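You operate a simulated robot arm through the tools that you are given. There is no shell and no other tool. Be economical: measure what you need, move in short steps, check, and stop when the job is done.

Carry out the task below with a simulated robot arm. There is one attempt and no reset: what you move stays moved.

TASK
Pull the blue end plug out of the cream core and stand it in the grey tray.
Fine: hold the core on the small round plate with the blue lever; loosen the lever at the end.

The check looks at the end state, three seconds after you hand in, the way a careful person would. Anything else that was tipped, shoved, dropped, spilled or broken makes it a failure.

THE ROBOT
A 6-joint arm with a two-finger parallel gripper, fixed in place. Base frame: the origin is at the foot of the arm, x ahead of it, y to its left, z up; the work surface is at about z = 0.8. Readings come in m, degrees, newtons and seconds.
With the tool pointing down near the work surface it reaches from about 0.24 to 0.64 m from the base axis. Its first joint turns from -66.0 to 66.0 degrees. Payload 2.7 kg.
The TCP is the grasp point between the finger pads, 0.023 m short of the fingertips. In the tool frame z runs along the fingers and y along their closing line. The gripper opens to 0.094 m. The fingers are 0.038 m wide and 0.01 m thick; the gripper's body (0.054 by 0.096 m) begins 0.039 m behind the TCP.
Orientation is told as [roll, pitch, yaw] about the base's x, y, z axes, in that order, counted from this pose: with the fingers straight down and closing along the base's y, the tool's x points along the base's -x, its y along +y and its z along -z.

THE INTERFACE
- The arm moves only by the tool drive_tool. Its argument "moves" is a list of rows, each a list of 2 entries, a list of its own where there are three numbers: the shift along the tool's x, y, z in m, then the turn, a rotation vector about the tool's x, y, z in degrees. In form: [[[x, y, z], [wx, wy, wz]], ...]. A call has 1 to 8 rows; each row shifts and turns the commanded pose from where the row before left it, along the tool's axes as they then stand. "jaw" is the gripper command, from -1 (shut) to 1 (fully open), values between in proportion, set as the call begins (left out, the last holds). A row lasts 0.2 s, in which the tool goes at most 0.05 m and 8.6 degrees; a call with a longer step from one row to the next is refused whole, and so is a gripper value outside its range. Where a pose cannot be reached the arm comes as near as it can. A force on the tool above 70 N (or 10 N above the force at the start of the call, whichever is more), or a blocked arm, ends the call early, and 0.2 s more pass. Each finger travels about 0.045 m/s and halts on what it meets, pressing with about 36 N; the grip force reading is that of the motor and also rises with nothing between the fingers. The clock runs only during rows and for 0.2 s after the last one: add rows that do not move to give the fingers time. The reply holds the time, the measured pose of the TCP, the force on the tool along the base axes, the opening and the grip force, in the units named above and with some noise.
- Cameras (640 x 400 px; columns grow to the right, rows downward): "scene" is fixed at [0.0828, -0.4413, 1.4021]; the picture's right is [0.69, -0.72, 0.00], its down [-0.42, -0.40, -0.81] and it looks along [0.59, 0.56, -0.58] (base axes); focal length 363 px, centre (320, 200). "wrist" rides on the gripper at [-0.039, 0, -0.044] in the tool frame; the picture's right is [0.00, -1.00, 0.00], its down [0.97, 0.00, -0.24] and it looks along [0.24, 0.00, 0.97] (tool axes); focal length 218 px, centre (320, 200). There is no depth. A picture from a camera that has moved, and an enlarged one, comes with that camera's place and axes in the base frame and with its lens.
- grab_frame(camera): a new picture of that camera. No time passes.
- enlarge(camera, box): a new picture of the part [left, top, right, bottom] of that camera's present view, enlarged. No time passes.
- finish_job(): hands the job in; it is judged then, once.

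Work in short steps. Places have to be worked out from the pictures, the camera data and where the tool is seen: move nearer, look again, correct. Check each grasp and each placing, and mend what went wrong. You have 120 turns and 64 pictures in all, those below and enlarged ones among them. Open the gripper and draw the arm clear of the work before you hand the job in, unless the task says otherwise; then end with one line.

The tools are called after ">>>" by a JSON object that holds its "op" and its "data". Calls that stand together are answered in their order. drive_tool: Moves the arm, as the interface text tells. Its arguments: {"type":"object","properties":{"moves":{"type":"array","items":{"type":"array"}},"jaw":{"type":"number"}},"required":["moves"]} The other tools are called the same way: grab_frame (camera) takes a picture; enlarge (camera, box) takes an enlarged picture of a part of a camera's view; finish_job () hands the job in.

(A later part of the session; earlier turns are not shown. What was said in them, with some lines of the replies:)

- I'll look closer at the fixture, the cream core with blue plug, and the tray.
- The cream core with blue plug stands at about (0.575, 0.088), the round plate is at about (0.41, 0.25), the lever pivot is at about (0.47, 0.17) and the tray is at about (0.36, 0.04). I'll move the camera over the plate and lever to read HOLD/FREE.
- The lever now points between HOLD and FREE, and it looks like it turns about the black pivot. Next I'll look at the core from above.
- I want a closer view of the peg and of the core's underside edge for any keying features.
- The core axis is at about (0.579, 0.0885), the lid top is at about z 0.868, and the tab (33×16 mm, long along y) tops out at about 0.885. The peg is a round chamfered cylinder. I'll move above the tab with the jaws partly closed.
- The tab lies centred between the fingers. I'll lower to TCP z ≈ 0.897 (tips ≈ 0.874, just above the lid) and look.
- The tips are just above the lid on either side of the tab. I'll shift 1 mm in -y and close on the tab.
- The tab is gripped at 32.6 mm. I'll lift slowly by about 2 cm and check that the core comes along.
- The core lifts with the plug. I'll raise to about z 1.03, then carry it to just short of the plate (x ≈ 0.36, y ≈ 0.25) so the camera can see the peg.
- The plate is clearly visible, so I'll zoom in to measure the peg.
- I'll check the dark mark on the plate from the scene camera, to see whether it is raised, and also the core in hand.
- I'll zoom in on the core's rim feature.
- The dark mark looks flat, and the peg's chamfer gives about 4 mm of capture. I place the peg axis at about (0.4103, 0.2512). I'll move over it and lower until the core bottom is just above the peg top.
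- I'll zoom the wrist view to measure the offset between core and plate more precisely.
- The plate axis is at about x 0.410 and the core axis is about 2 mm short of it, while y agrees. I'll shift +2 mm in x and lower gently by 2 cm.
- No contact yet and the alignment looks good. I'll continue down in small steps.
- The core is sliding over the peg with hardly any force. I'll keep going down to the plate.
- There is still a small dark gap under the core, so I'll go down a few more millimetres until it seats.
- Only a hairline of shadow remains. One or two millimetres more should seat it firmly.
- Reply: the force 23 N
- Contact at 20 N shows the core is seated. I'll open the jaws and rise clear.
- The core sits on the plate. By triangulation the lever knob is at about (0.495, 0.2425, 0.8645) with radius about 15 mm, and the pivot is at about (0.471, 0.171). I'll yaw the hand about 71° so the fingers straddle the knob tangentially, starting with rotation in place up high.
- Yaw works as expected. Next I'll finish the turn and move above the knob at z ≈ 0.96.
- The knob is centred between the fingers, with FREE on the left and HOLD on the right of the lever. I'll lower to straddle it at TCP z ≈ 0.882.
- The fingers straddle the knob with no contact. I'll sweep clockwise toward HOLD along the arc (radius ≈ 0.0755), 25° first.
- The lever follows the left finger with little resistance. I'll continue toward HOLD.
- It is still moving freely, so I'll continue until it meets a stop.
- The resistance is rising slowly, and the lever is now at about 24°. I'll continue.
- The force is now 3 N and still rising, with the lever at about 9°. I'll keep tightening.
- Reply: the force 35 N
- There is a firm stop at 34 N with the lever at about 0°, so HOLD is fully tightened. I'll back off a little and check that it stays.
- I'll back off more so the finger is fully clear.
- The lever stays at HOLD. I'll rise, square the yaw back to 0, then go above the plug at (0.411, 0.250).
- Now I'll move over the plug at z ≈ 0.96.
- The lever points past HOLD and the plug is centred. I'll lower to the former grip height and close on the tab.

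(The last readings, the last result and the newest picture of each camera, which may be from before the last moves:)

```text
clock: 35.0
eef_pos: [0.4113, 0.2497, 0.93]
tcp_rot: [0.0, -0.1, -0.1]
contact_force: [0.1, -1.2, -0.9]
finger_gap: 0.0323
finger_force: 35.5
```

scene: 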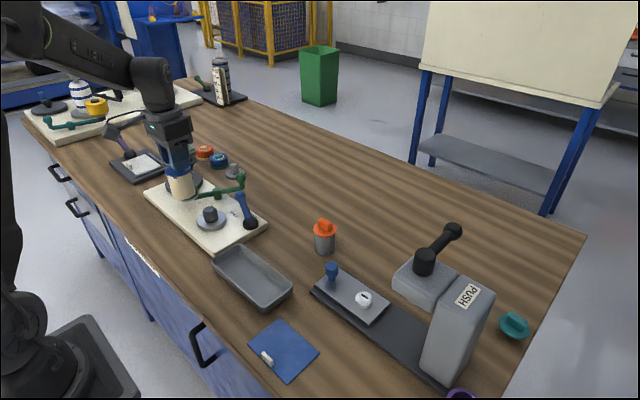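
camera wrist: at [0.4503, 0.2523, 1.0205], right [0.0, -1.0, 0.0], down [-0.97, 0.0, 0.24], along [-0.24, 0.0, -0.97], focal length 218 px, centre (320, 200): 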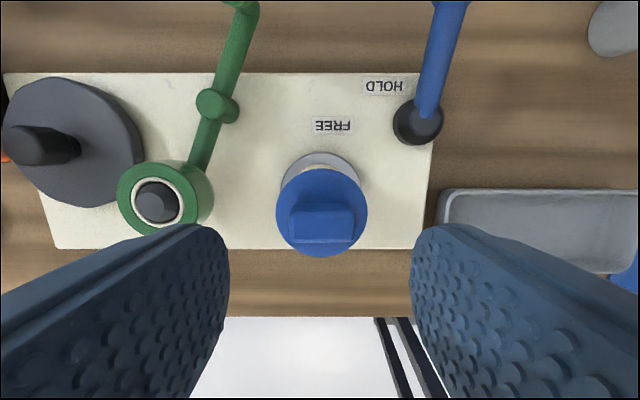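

The tab is gripped. I'll pull straight up in small steps.

>>> {"op": "drive_tool", "data": {"moves": [[[0, 0, -0.002], [0, 0, 0]], [[0, 0, -0.002], [0, 0, 0]], [[0, 0, -0.002], [0, 0, 0]], [[0, 0, 0], [0, 0, 0]]]}}

>>> {"op": "enlarge", "data": {"camera": "scene", "box": [190, 160, 250, 230]}}

```text
clock: 36.0
eef_pos: [0.4124, 0.2506, 0.9368]
tcp_rot: [0.0, -0.1, 0.0]
contact_force: [0.0, 0.3, 0.9]
finger_gap: 0.0325
finger_force: 36.6
```

```text
5.71 times, centred on (220, 195) of scene
camera zoom: at [0.0828, -0.4413, 1.4021], right [0.69, -0.72, 0.0], down [-0.42, -0.4, -0.81], along [0.59, 0.56, -0.58], focal length 2076 px, centre (891, 229)
```

zoom: 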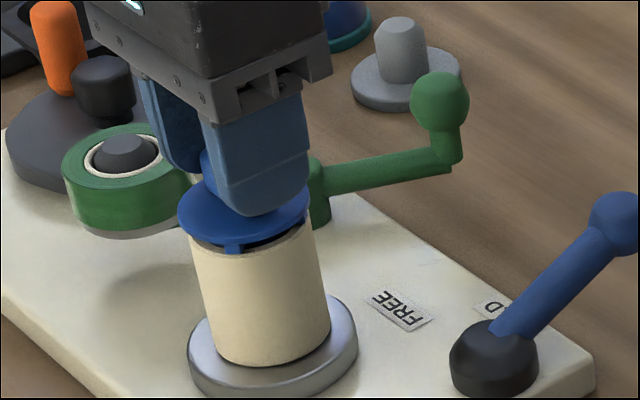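

The plug is coming out while the core stays held. I'll keep pulling up.

>>> {"op": "drive_tool", "data": {"moves": [[[0, 0, -0.005], [0, 0, 0]], [[0, 0, -0.008], [0, 0, 0]], [[0, 0, -0.012], [0, 0, 0]], [[0, 0, -0.02], [0, 0, 0]], [[0, 0, -0.025], [0, 0, 0]], [[0, 0, 0], [0, 0, 0]]]}}

>>> {"op": "enlarge", "data": {"camera": "scene", "box": [180, 130, 260, 230]}}

```text
clock: 37.4
eef_pos: [0.4096, 0.2499, 1.0094]
tcp_rot: [0.0, -0.1, 0.0]
contact_force: [-0.4, -0.1, -0.1]
finger_gap: 0.0325
finger_force: 36.4
```

```text
4.00 times, centred on (220, 180) of scene
camera zoom: at [0.0828, -0.4413, 1.4021], right [0.69, -0.72, 0.0], down [-0.42, -0.4, -0.81], along [0.59, 0.56, -0.58], focal length 1453 px, centre (720, 280)
```

zoom: 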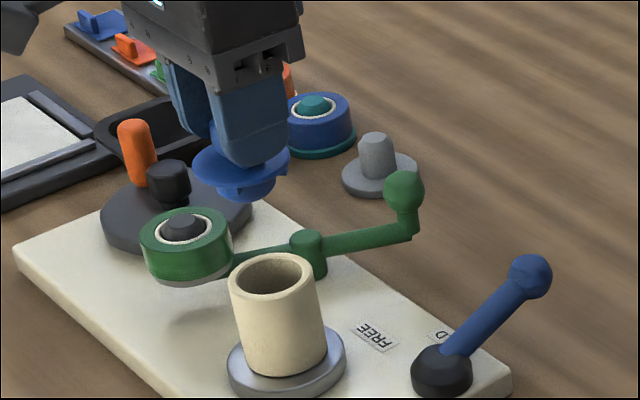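

The plug is out and the core still stands on the peg. I'll carry the plug to above the tray, centred at about (0.370, 0.044).

>>> {"op": "drive_tool", "data": {"moves": [[[0.004, -0.02, 0], [0, 0, 0]], [[0.008, -0.04, 0], [0, 0, 0]], [[0.009, -0.046, 0], [0, 0, 0]], [[0.009, -0.046, 0], [0, 0, 0]], [[0.008, -0.04, 0], [0, 0, 0]], [[0.003, -0.014, 0], [0, 0, 0]], [[0, 0, 0], [0, 0, 0]]]}}

>>> {"op": "grab_frame", "data": {"camera": "wrist"}}

>>> {"op": "enlarge", "data": {"camera": "scene", "box": [170, 160, 310, 320]}}

```text
clock: 39.0
eef_pos: [0.3706, 0.0447, 1.0075]
tcp_rot: [-0.1, -0.1, 0.0]
contact_force: [0.1, 0.4, -0.8]
finger_gap: 0.0326
finger_force: 36.0
```

```text
20 pictures are left
camera wrist: at [0.4084, 0.0463, 1.0515], right [0.0, -1.0, 0.0], down [-0.97, 0.0, 0.24], along [-0.24, 0.0, -0.97], focal length 218 px, centre (320, 200)
```

wrist: 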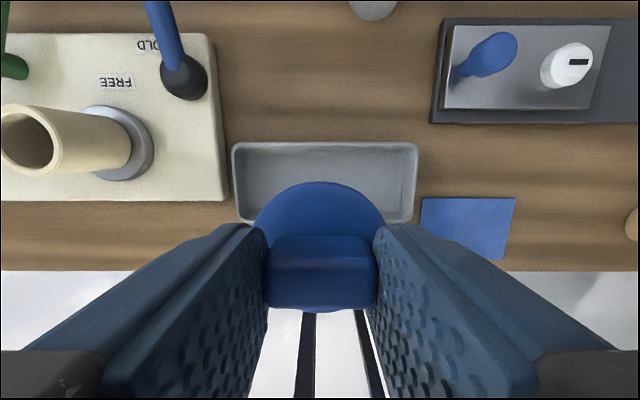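

```text
2.50 times, centred on (240, 240) of scene
camera zoom: at [0.0828, -0.4413, 1.4021], right [0.69, -0.72, 0.0], down [-0.42, -0.4, -0.81], along [0.59, 0.56, -0.58], focal length 908 px, centre (520, 100)
```

zoom: 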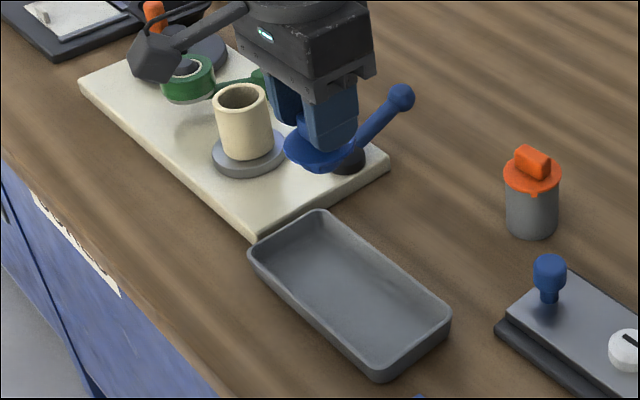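

The tray is centred at about (0.370, 0.041) with its rim about 84 mm wide, so the plug is in line. I'll lower to z ≈ 0.885 and check.

>>> {"op": "drive_tool", "data": {"moves": [[[0, -0.002, 0.03], [0, 0, 0]], [[0, -0.001, 0.04], [0, 0, 0]], [[0, 0, 0.035], [0, 0, 0]], [[0, 0, 0.017], [0, 0, 0]], [[0, 0, 0], [0, 0, 0]]]}}

>>> {"op": "enlarge", "data": {"camera": "scene", "box": [200, 210, 300, 310]}}

```text
clock: 40.2
eef_pos: [0.3685, 0.043, 0.8854]
tcp_rot: [0.0, -0.1, 0.0]
contact_force: [0.0, 0.5, -0.8]
finger_gap: 0.0325
finger_force: 35.7
```

```text
4.00 times, centred on (250, 260) of scene
camera zoom: at [0.0828, -0.4413, 1.4021], right [0.69, -0.72, 0.0], down [-0.42, -0.4, -0.81], along [0.59, 0.56, -0.58], focal length 1453 px, centre (600, -40)
```

zoom: 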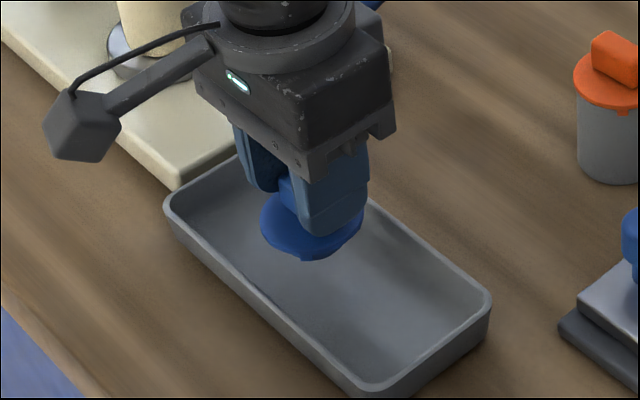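

The plug is over the tray floor. I'll lower slowly toward contact.

>>> {"op": "drive_tool", "data": {"moves": [[[0, 0, 0.006], [0, 0, 0]], [[0, 0, 0.006], [0, 0, 0]], [[0, 0, 0.006], [0, 0, 0]], [[0, 0, 0.004], [0, 0, 0]], [[0, 0, 0], [0, 0, 0]]]}}

>>> {"op": "enlarge", "data": {"camera": "scene", "box": [200, 210, 300, 310]}}

```text
clock: 41.4
eef_pos: [0.3711, 0.0416, 0.8621]
tcp_rot: [0.1, -0.1, 0.1]
contact_force: [-0.1, -0.1, 0.8]
finger_gap: 0.0326
finger_force: 35.8
```

```text
4.00 times, centred on (250, 260) of scene
camera zoom: at [0.0828, -0.4413, 1.4021], right [0.69, -0.72, 0.0], down [-0.42, -0.4, -0.81], along [0.59, 0.56, -0.58], focal length 1453 px, centre (600, -40)
```

zoom: 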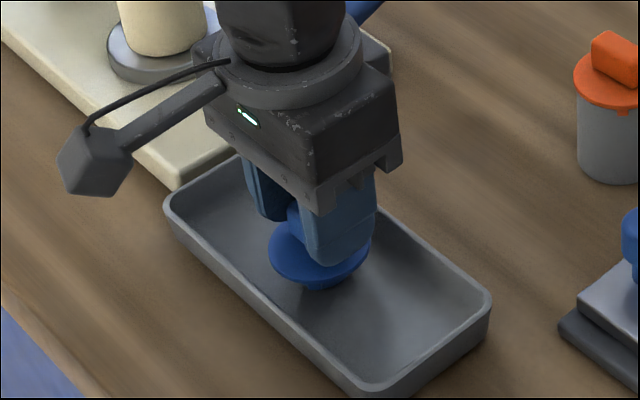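

Still clear of the floor, so I'll go down in 2 mm steps.

>>> {"op": "drive_tool", "data": {"moves": [[[0, 0, 0.002], [0, 0, 0]], [[0, 0, 0.002], [0, 0, 0]], [[0, 0, 0.002], [0, 0, 0]], [[0, 0, 0], [0, 0, 0]]]}}

>>> {"op": "drive_tool", "data": {"moves": [[[0, 0, 0.002], [0, 0, 0]], [[0, 0, 0.001], [0, 0, 0]], [[0, 0, 0], [0, 0, 0]]]}}

>>> {"op": "enlarge", "data": {"camera": "scene", "box": [200, 210, 300, 310]}}

```text
clock: 42.4
eef_pos: [0.3712, 0.0416, 0.8583]
tcp_rot: [0.0, -0.2, 0.1]
contact_force: [-3.3, 1.5, 16.9]
finger_gap: 0.0325
finger_force: 35.9
```

```text
clock: 43.2
eef_pos: [0.3703, 0.0413, 0.8539]
tcp_rot: [0.0, -0.2, 0.0]
contact_force: [0.2, 2.0, 26.3]
finger_gap: 0.0325
finger_force: 35.9
```

```text
4.00 times, centred on (250, 260) of scene
camera zoom: at [0.0825, -0.4412, 1.4021], right [0.69, -0.72, 0.0], down [-0.42, -0.4, -0.81], along [0.59, 0.56, -0.58], focal length 1453 px, centre (600, -40)
```

zoom: 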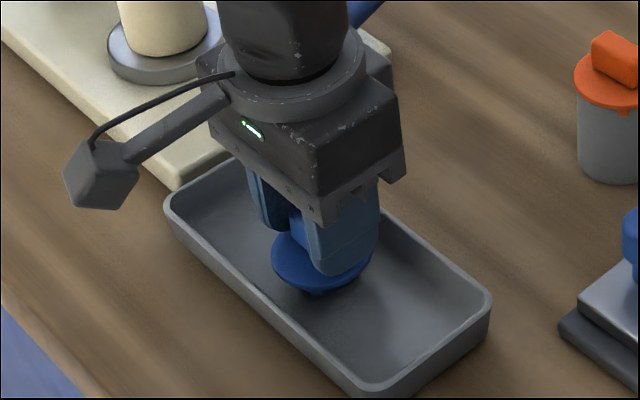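

The plug is on the tray floor at 26 N. I'll relieve 2 mm, then open the jaws.

>>> {"op": "drive_tool", "data": {"moves": [[[0, 0, -0.001], [0, 0, 0]], [[0, 0, 0], [0, 0, 0]]]}}

>>> {"op": "drive_tool", "data": {"moves": [[[0, 0, 0], [0, 0, 0]], [[0, 0, 0], [0, 0, 0]], [[0, 0, 0], [0, 0, 0]]], "jaw": 0.28}}

>>> {"op": "enlarge", "data": {"camera": "scene", "box": [200, 210, 300, 310]}}

```text
clock: 43.8
eef_pos: [0.3691, 0.0403, 0.8552]
tcp_rot: [0.0, -0.2, 0.0]
contact_force: [5.5, 1.1, 16.2]
finger_gap: 0.0326
finger_force: 36.4
```

```text
clock: 44.6
eef_pos: [0.3704, 0.0414, 0.8546]
tcp_rot: [0.0, -0.1, 0.0]
contact_force: [0.2, 0.1, 1.0]
finger_gap: 0.0602
finger_force: 0.0
```

```text
4.00 times, centred on (250, 260) of scene
camera zoom: at [0.0828, -0.4413, 1.4021], right [0.69, -0.72, 0.0], down [-0.42, -0.4, -0.81], along [0.59, 0.56, -0.58], focal length 1453 px, centre (600, -40)
```

zoom: 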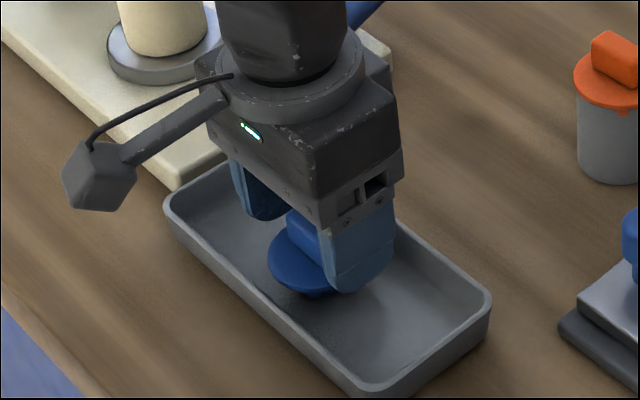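

Released. I'll rise straight up and check the plug.

>>> {"op": "drive_tool", "data": {"moves": [[[0, 0, -0.015], [0, 0, 0]], [[0, 0, -0.035], [0, 0, 0]], [[0, 0, -0.045], [0, 0, 0]], [[0, 0, -0.045], [0, 0, 0]], [[0, 0, -0.02], [0, 0, 0]], [[0, 0, 0], [0, 0, 0]]], "jaw": 0.1}}

>>> {"op": "enlarge", "data": {"camera": "scene", "box": [180, 170, 310, 310]}}

>>> {"op": "grab_frame", "data": {"camera": "wrist"}}

```text
clock: 46.0
eef_pos: [0.3719, 0.0393, 1.0156]
tcp_rot: [0.0, -0.2, -0.1]
contact_force: [0.9, -0.4, -0.1]
finger_gap: 0.0517
finger_force: 0.0
```

```text
2.86 times, centred on (245, 240) of scene
camera zoom: at [0.0828, -0.4413, 1.4021], right [0.69, -0.72, 0.0], down [-0.42, -0.4, -0.81], along [0.59, 0.56, -0.58], focal length 1038 px, centre (534, 86)
```

zoom: 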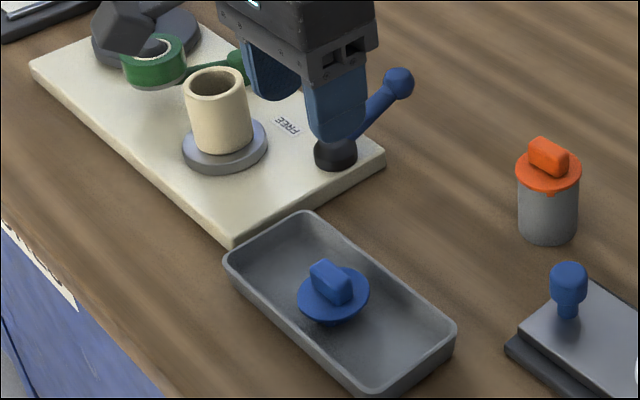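

```text
13 pictures are left
camera wrist: at [0.411, 0.0404, 1.0603], right [0.0, -1.0, 0.0], down [-0.97, 0.0, 0.24], along [-0.24, 0.0, -0.97], focal length 218 px, centre (320, 200)
```

wrist: 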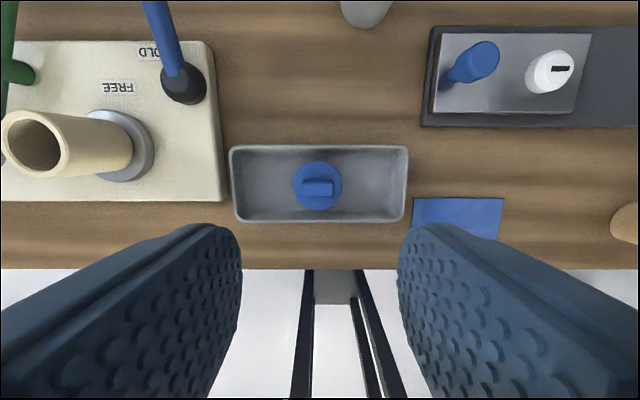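

The plug stands upright in the tray. To loosen the lever, I place the knob at about (0.543, 0.172) with the tangent along y, so yaw 0 suits. I'll move above it.

>>> {"op": "drive_tool", "data": {"moves": [[[-0.0345, 0.0263, 0], [0, 0, 0]], [[-0.0345, 0.0263, 0], [0, 0, 0]], [[-0.0345, 0.0263, 0], [0, 0, 0]], [[-0.0345, 0.0263, 0], [0, 0, 0]], [[-0.0345, 0.0263, 0], [0, 0, 0]], [[0, 0, 0.04], [0, 0, 0]], [[0, 0, 0.02], [0, 0, 0]], [[0, 0, 0], [0, 0, 0]]]}}

>>> {"op": "grab_frame", "data": {"camera": "wrist"}}

```text
clock: 47.8
eef_pos: [0.5439, 0.1746, 0.9544]
tcp_rot: [0.0, -0.2, 0.0]
contact_force: [0.1, 1.4, -0.3]
finger_gap: 0.0517
finger_force: 0.0
```

```text
12 pictures are left
camera wrist: at [0.5827, 0.1749, 1.0], right [0.0, -1.0, 0.0], down [-0.97, 0.0, 0.24], along [-0.24, 0.0, -0.97], focal length 218 px, centre (320, 200)
```

wrist: 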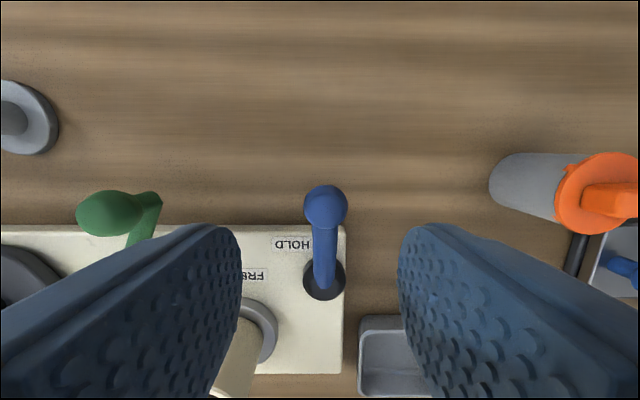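

The knob is almost centred, about 3 mm toward -y. I'll correct for that and lower to straddle it.

>>> {"op": "drive_tool", "data": {"moves": [[[0, -0.002, 0.03], [0, 0, 0]], [[0, 0, 0.03], [0, 0, 0]], [[0, 0, 0.0125], [0, 0, 0]], [[0, 0, 0], [0, 0, 0]]]}}

```text
clock: 48.8
eef_pos: [0.5426, 0.1708, 0.8828]
tcp_rot: [0.0, 0.0, -0.1]
contact_force: [0.5, 0.0, -0.1]
finger_gap: 0.0518
finger_force: 0.1
```

I'm straddling the knob without contact. I'll narrow the jaws slightly and sweep counter-clockwise toward FREE, 40° first.

>>> {"op": "drive_tool", "data": {"moves": [[[0.0003, 0.0065, 0], [0, 0, -5]], [[0.0003, 0.0065, 0], [0, 0, -5]], [[0.0003, 0.0065, 0], [0, 0, -5]], [[0.0003, 0.0065, 0], [0, 0, -5]], [[0.0003, 0.0065, 0], [0, 0, -5]], [[0.0003, 0.0065, 0], [0, 0, -5]], [[0.0003, 0.0065, 0], [0, 0, -5]], [[0.0003, 0.0065, 0], [0, 0, -5]]], "jaw": -0.15}}

>>> {"op": "grab_frame", "data": {"camera": "wrist"}}

```text
clock: 50.6
eef_pos: [0.5247, 0.2192, 0.881]
tcp_rot: [0.0, -0.1, 40.1]
contact_force: [-0.5, -1.1, 0.2]
finger_gap: 0.0404
finger_force: 0.8
```

```text
11 pictures are left
camera wrist: at [0.5551, 0.2452, 0.9255], right [0.64, -0.76, 0.0], down [-0.74, -0.63, 0.24], along [-0.18, -0.15, -0.97], focal length 218 px, centre (320, 200)
```

wrist: 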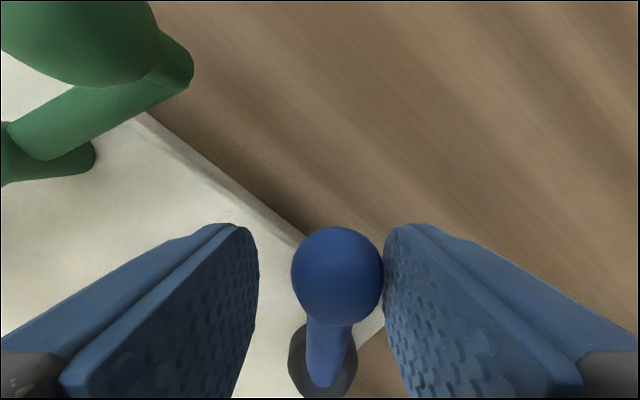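

The lever follows. I'll continue for another 33° to the original free angle.

>>> {"op": "drive_tool", "data": {"moves": [[[0.0003, 0.0065, 0], [0, 0, -5]], [[0.0003, 0.0065, 0], [0, 0, -5]], [[0.0003, 0.0065, 0], [0, 0, -5]], [[0.0003, 0.0065, 0], [0, 0, -5]], [[0.0003, 0.0065, 0], [0, 0, -5]], [[0.0003, 0.0065, 0], [0, 0, -5]], [[0.0003, 0.004, 0], [0, 0, -3]], [[0, 0, 0], [0, 0, 0]]]}}

>>> {"op": "grab_frame", "data": {"camera": "wrist"}}

```text
clock: 52.4
eef_pos: [0.4909, 0.2413, 0.8817]
tcp_rot: [-0.2, -0.1, 73.1]
contact_force: [2.2, -0.2, -0.7]
finger_gap: 0.0407
finger_force: 0.9
```

```text
10 pictures are left
camera wrist: at [0.5014, 0.2804, 0.9262], right [0.96, -0.29, 0.0], down [-0.28, -0.93, 0.24], along [-0.07, -0.23, -0.97], focal length 218 px, centre (320, 200)
```

wrist: 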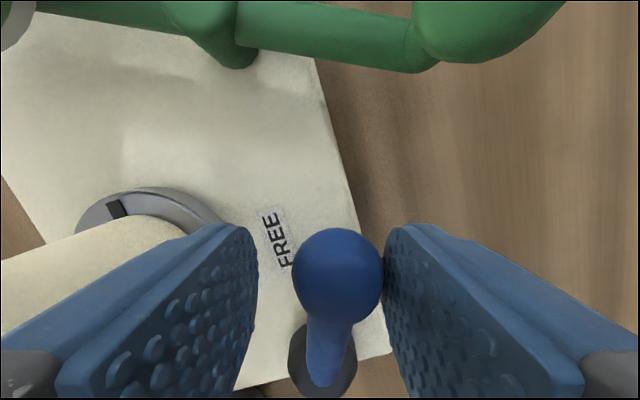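

The lever is back near its starting angle. I'll nudge a few degrees more to see whether there is a stop.

>>> {"op": "drive_tool", "data": {"moves": [[[0.0001, 0.003, 0], [0, 0, -2]], [[0.0001, 0.003, 0], [0, 0, -2]], [[0, 0, 0], [0, 0, 0]]]}}

```text
clock: 53.2
eef_pos: [0.4862, 0.2416, 0.8813]
tcp_rot: [-0.3, 0.0, 77.1]
contact_force: [16.9, -10.6, -0.4]
finger_gap: 0.0481
finger_force: 9.5
```

That is a firm stop at 20 N, so the lever is fully at FREE. I'll back off to centre, open the jaws and rise.

>>> {"op": "drive_tool", "data": {"moves": [[[0, -0.005, 0], [0, 0, 0]], [[0, -0.003, 0], [0, 0, 0]], [[0, 0, 0], [0, 0, 0]]], "jaw": 0.1}}

>>> {"op": "drive_tool", "data": {"moves": [[[0, 0, -0.02], [0, 0, 0]], [[0, 0, -0.04], [0, 0, 0]], [[0, 0, -0.045], [0, 0, 0]], [[0, 0, -0.045], [0, 0, 0]], [[0, 0, 0], [0, 0, 0]]]}}

>>> {"op": "grab_frame", "data": {"camera": "scene"}}

>>> {"op": "grab_frame", "data": {"camera": "wrist"}}

```text
clock: 54.0
eef_pos: [0.4922, 0.241, 0.882]
tcp_rot: [0.0, -0.1, 77.0]
contact_force: [0.3, -0.5, 0.6]
finger_gap: 0.0517
finger_force: 0.0
```

```text
clock: 55.2
eef_pos: [0.4895, 0.2422, 1.0357]
tcp_rot: [-0.1, 0.1, 77.0]
contact_force: [-1.4, -0.5, -0.4]
finger_gap: 0.0518
finger_force: 0.2
```

```text
9 pictures are left
```

scene: 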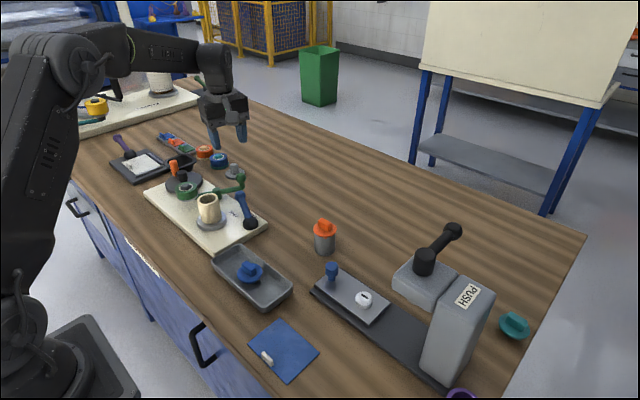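

```text
8 pictures are left
camera wrist: at [0.4984, 0.2807, 1.0791], right [0.97, -0.22, 0.0], down [-0.22, -0.95, 0.24], along [-0.05, -0.23, -0.97], focal length 218 px, centre (320, 200)
```

wrist: 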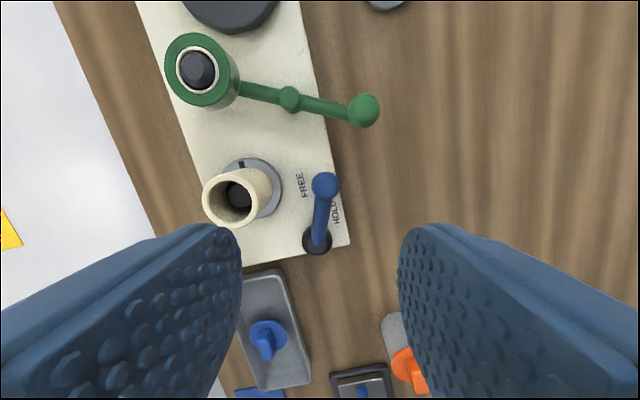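

I'll take one last close look at the tray and core.

>>> {"op": "enlarge", "data": {"camera": "scene", "box": [180, 170, 300, 310]}}

```text
2.86 times, centred on (240, 240) of scene
camera zoom: at [0.0828, -0.4413, 1.4021], right [0.69, -0.72, 0.0], down [-0.42, -0.4, -0.81], along [0.59, 0.56, -0.58], focal length 1038 px, centre (549, 86)
```

zoom: 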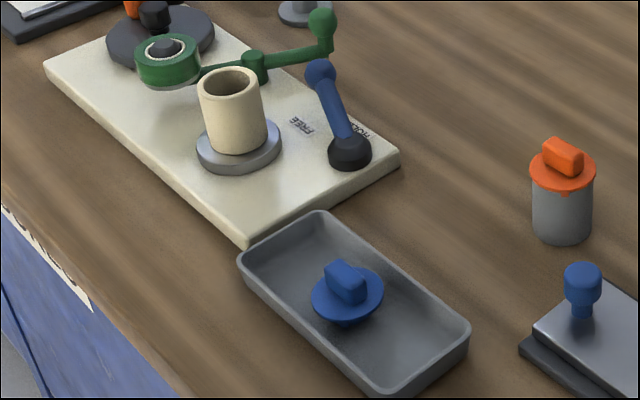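

The plug stands upright in the tray, the core is on the plate, the lever is at FREE, and the gripper is open and clear. I'm handing in.

>>> {"op": "finish_job", "data": {}}

```text
The job is handed in.
```

I pulled the blue plug out and stood it upright in the grey tray; the cream core is still upright on the round plate, and I turned the blue lever back to FREE.
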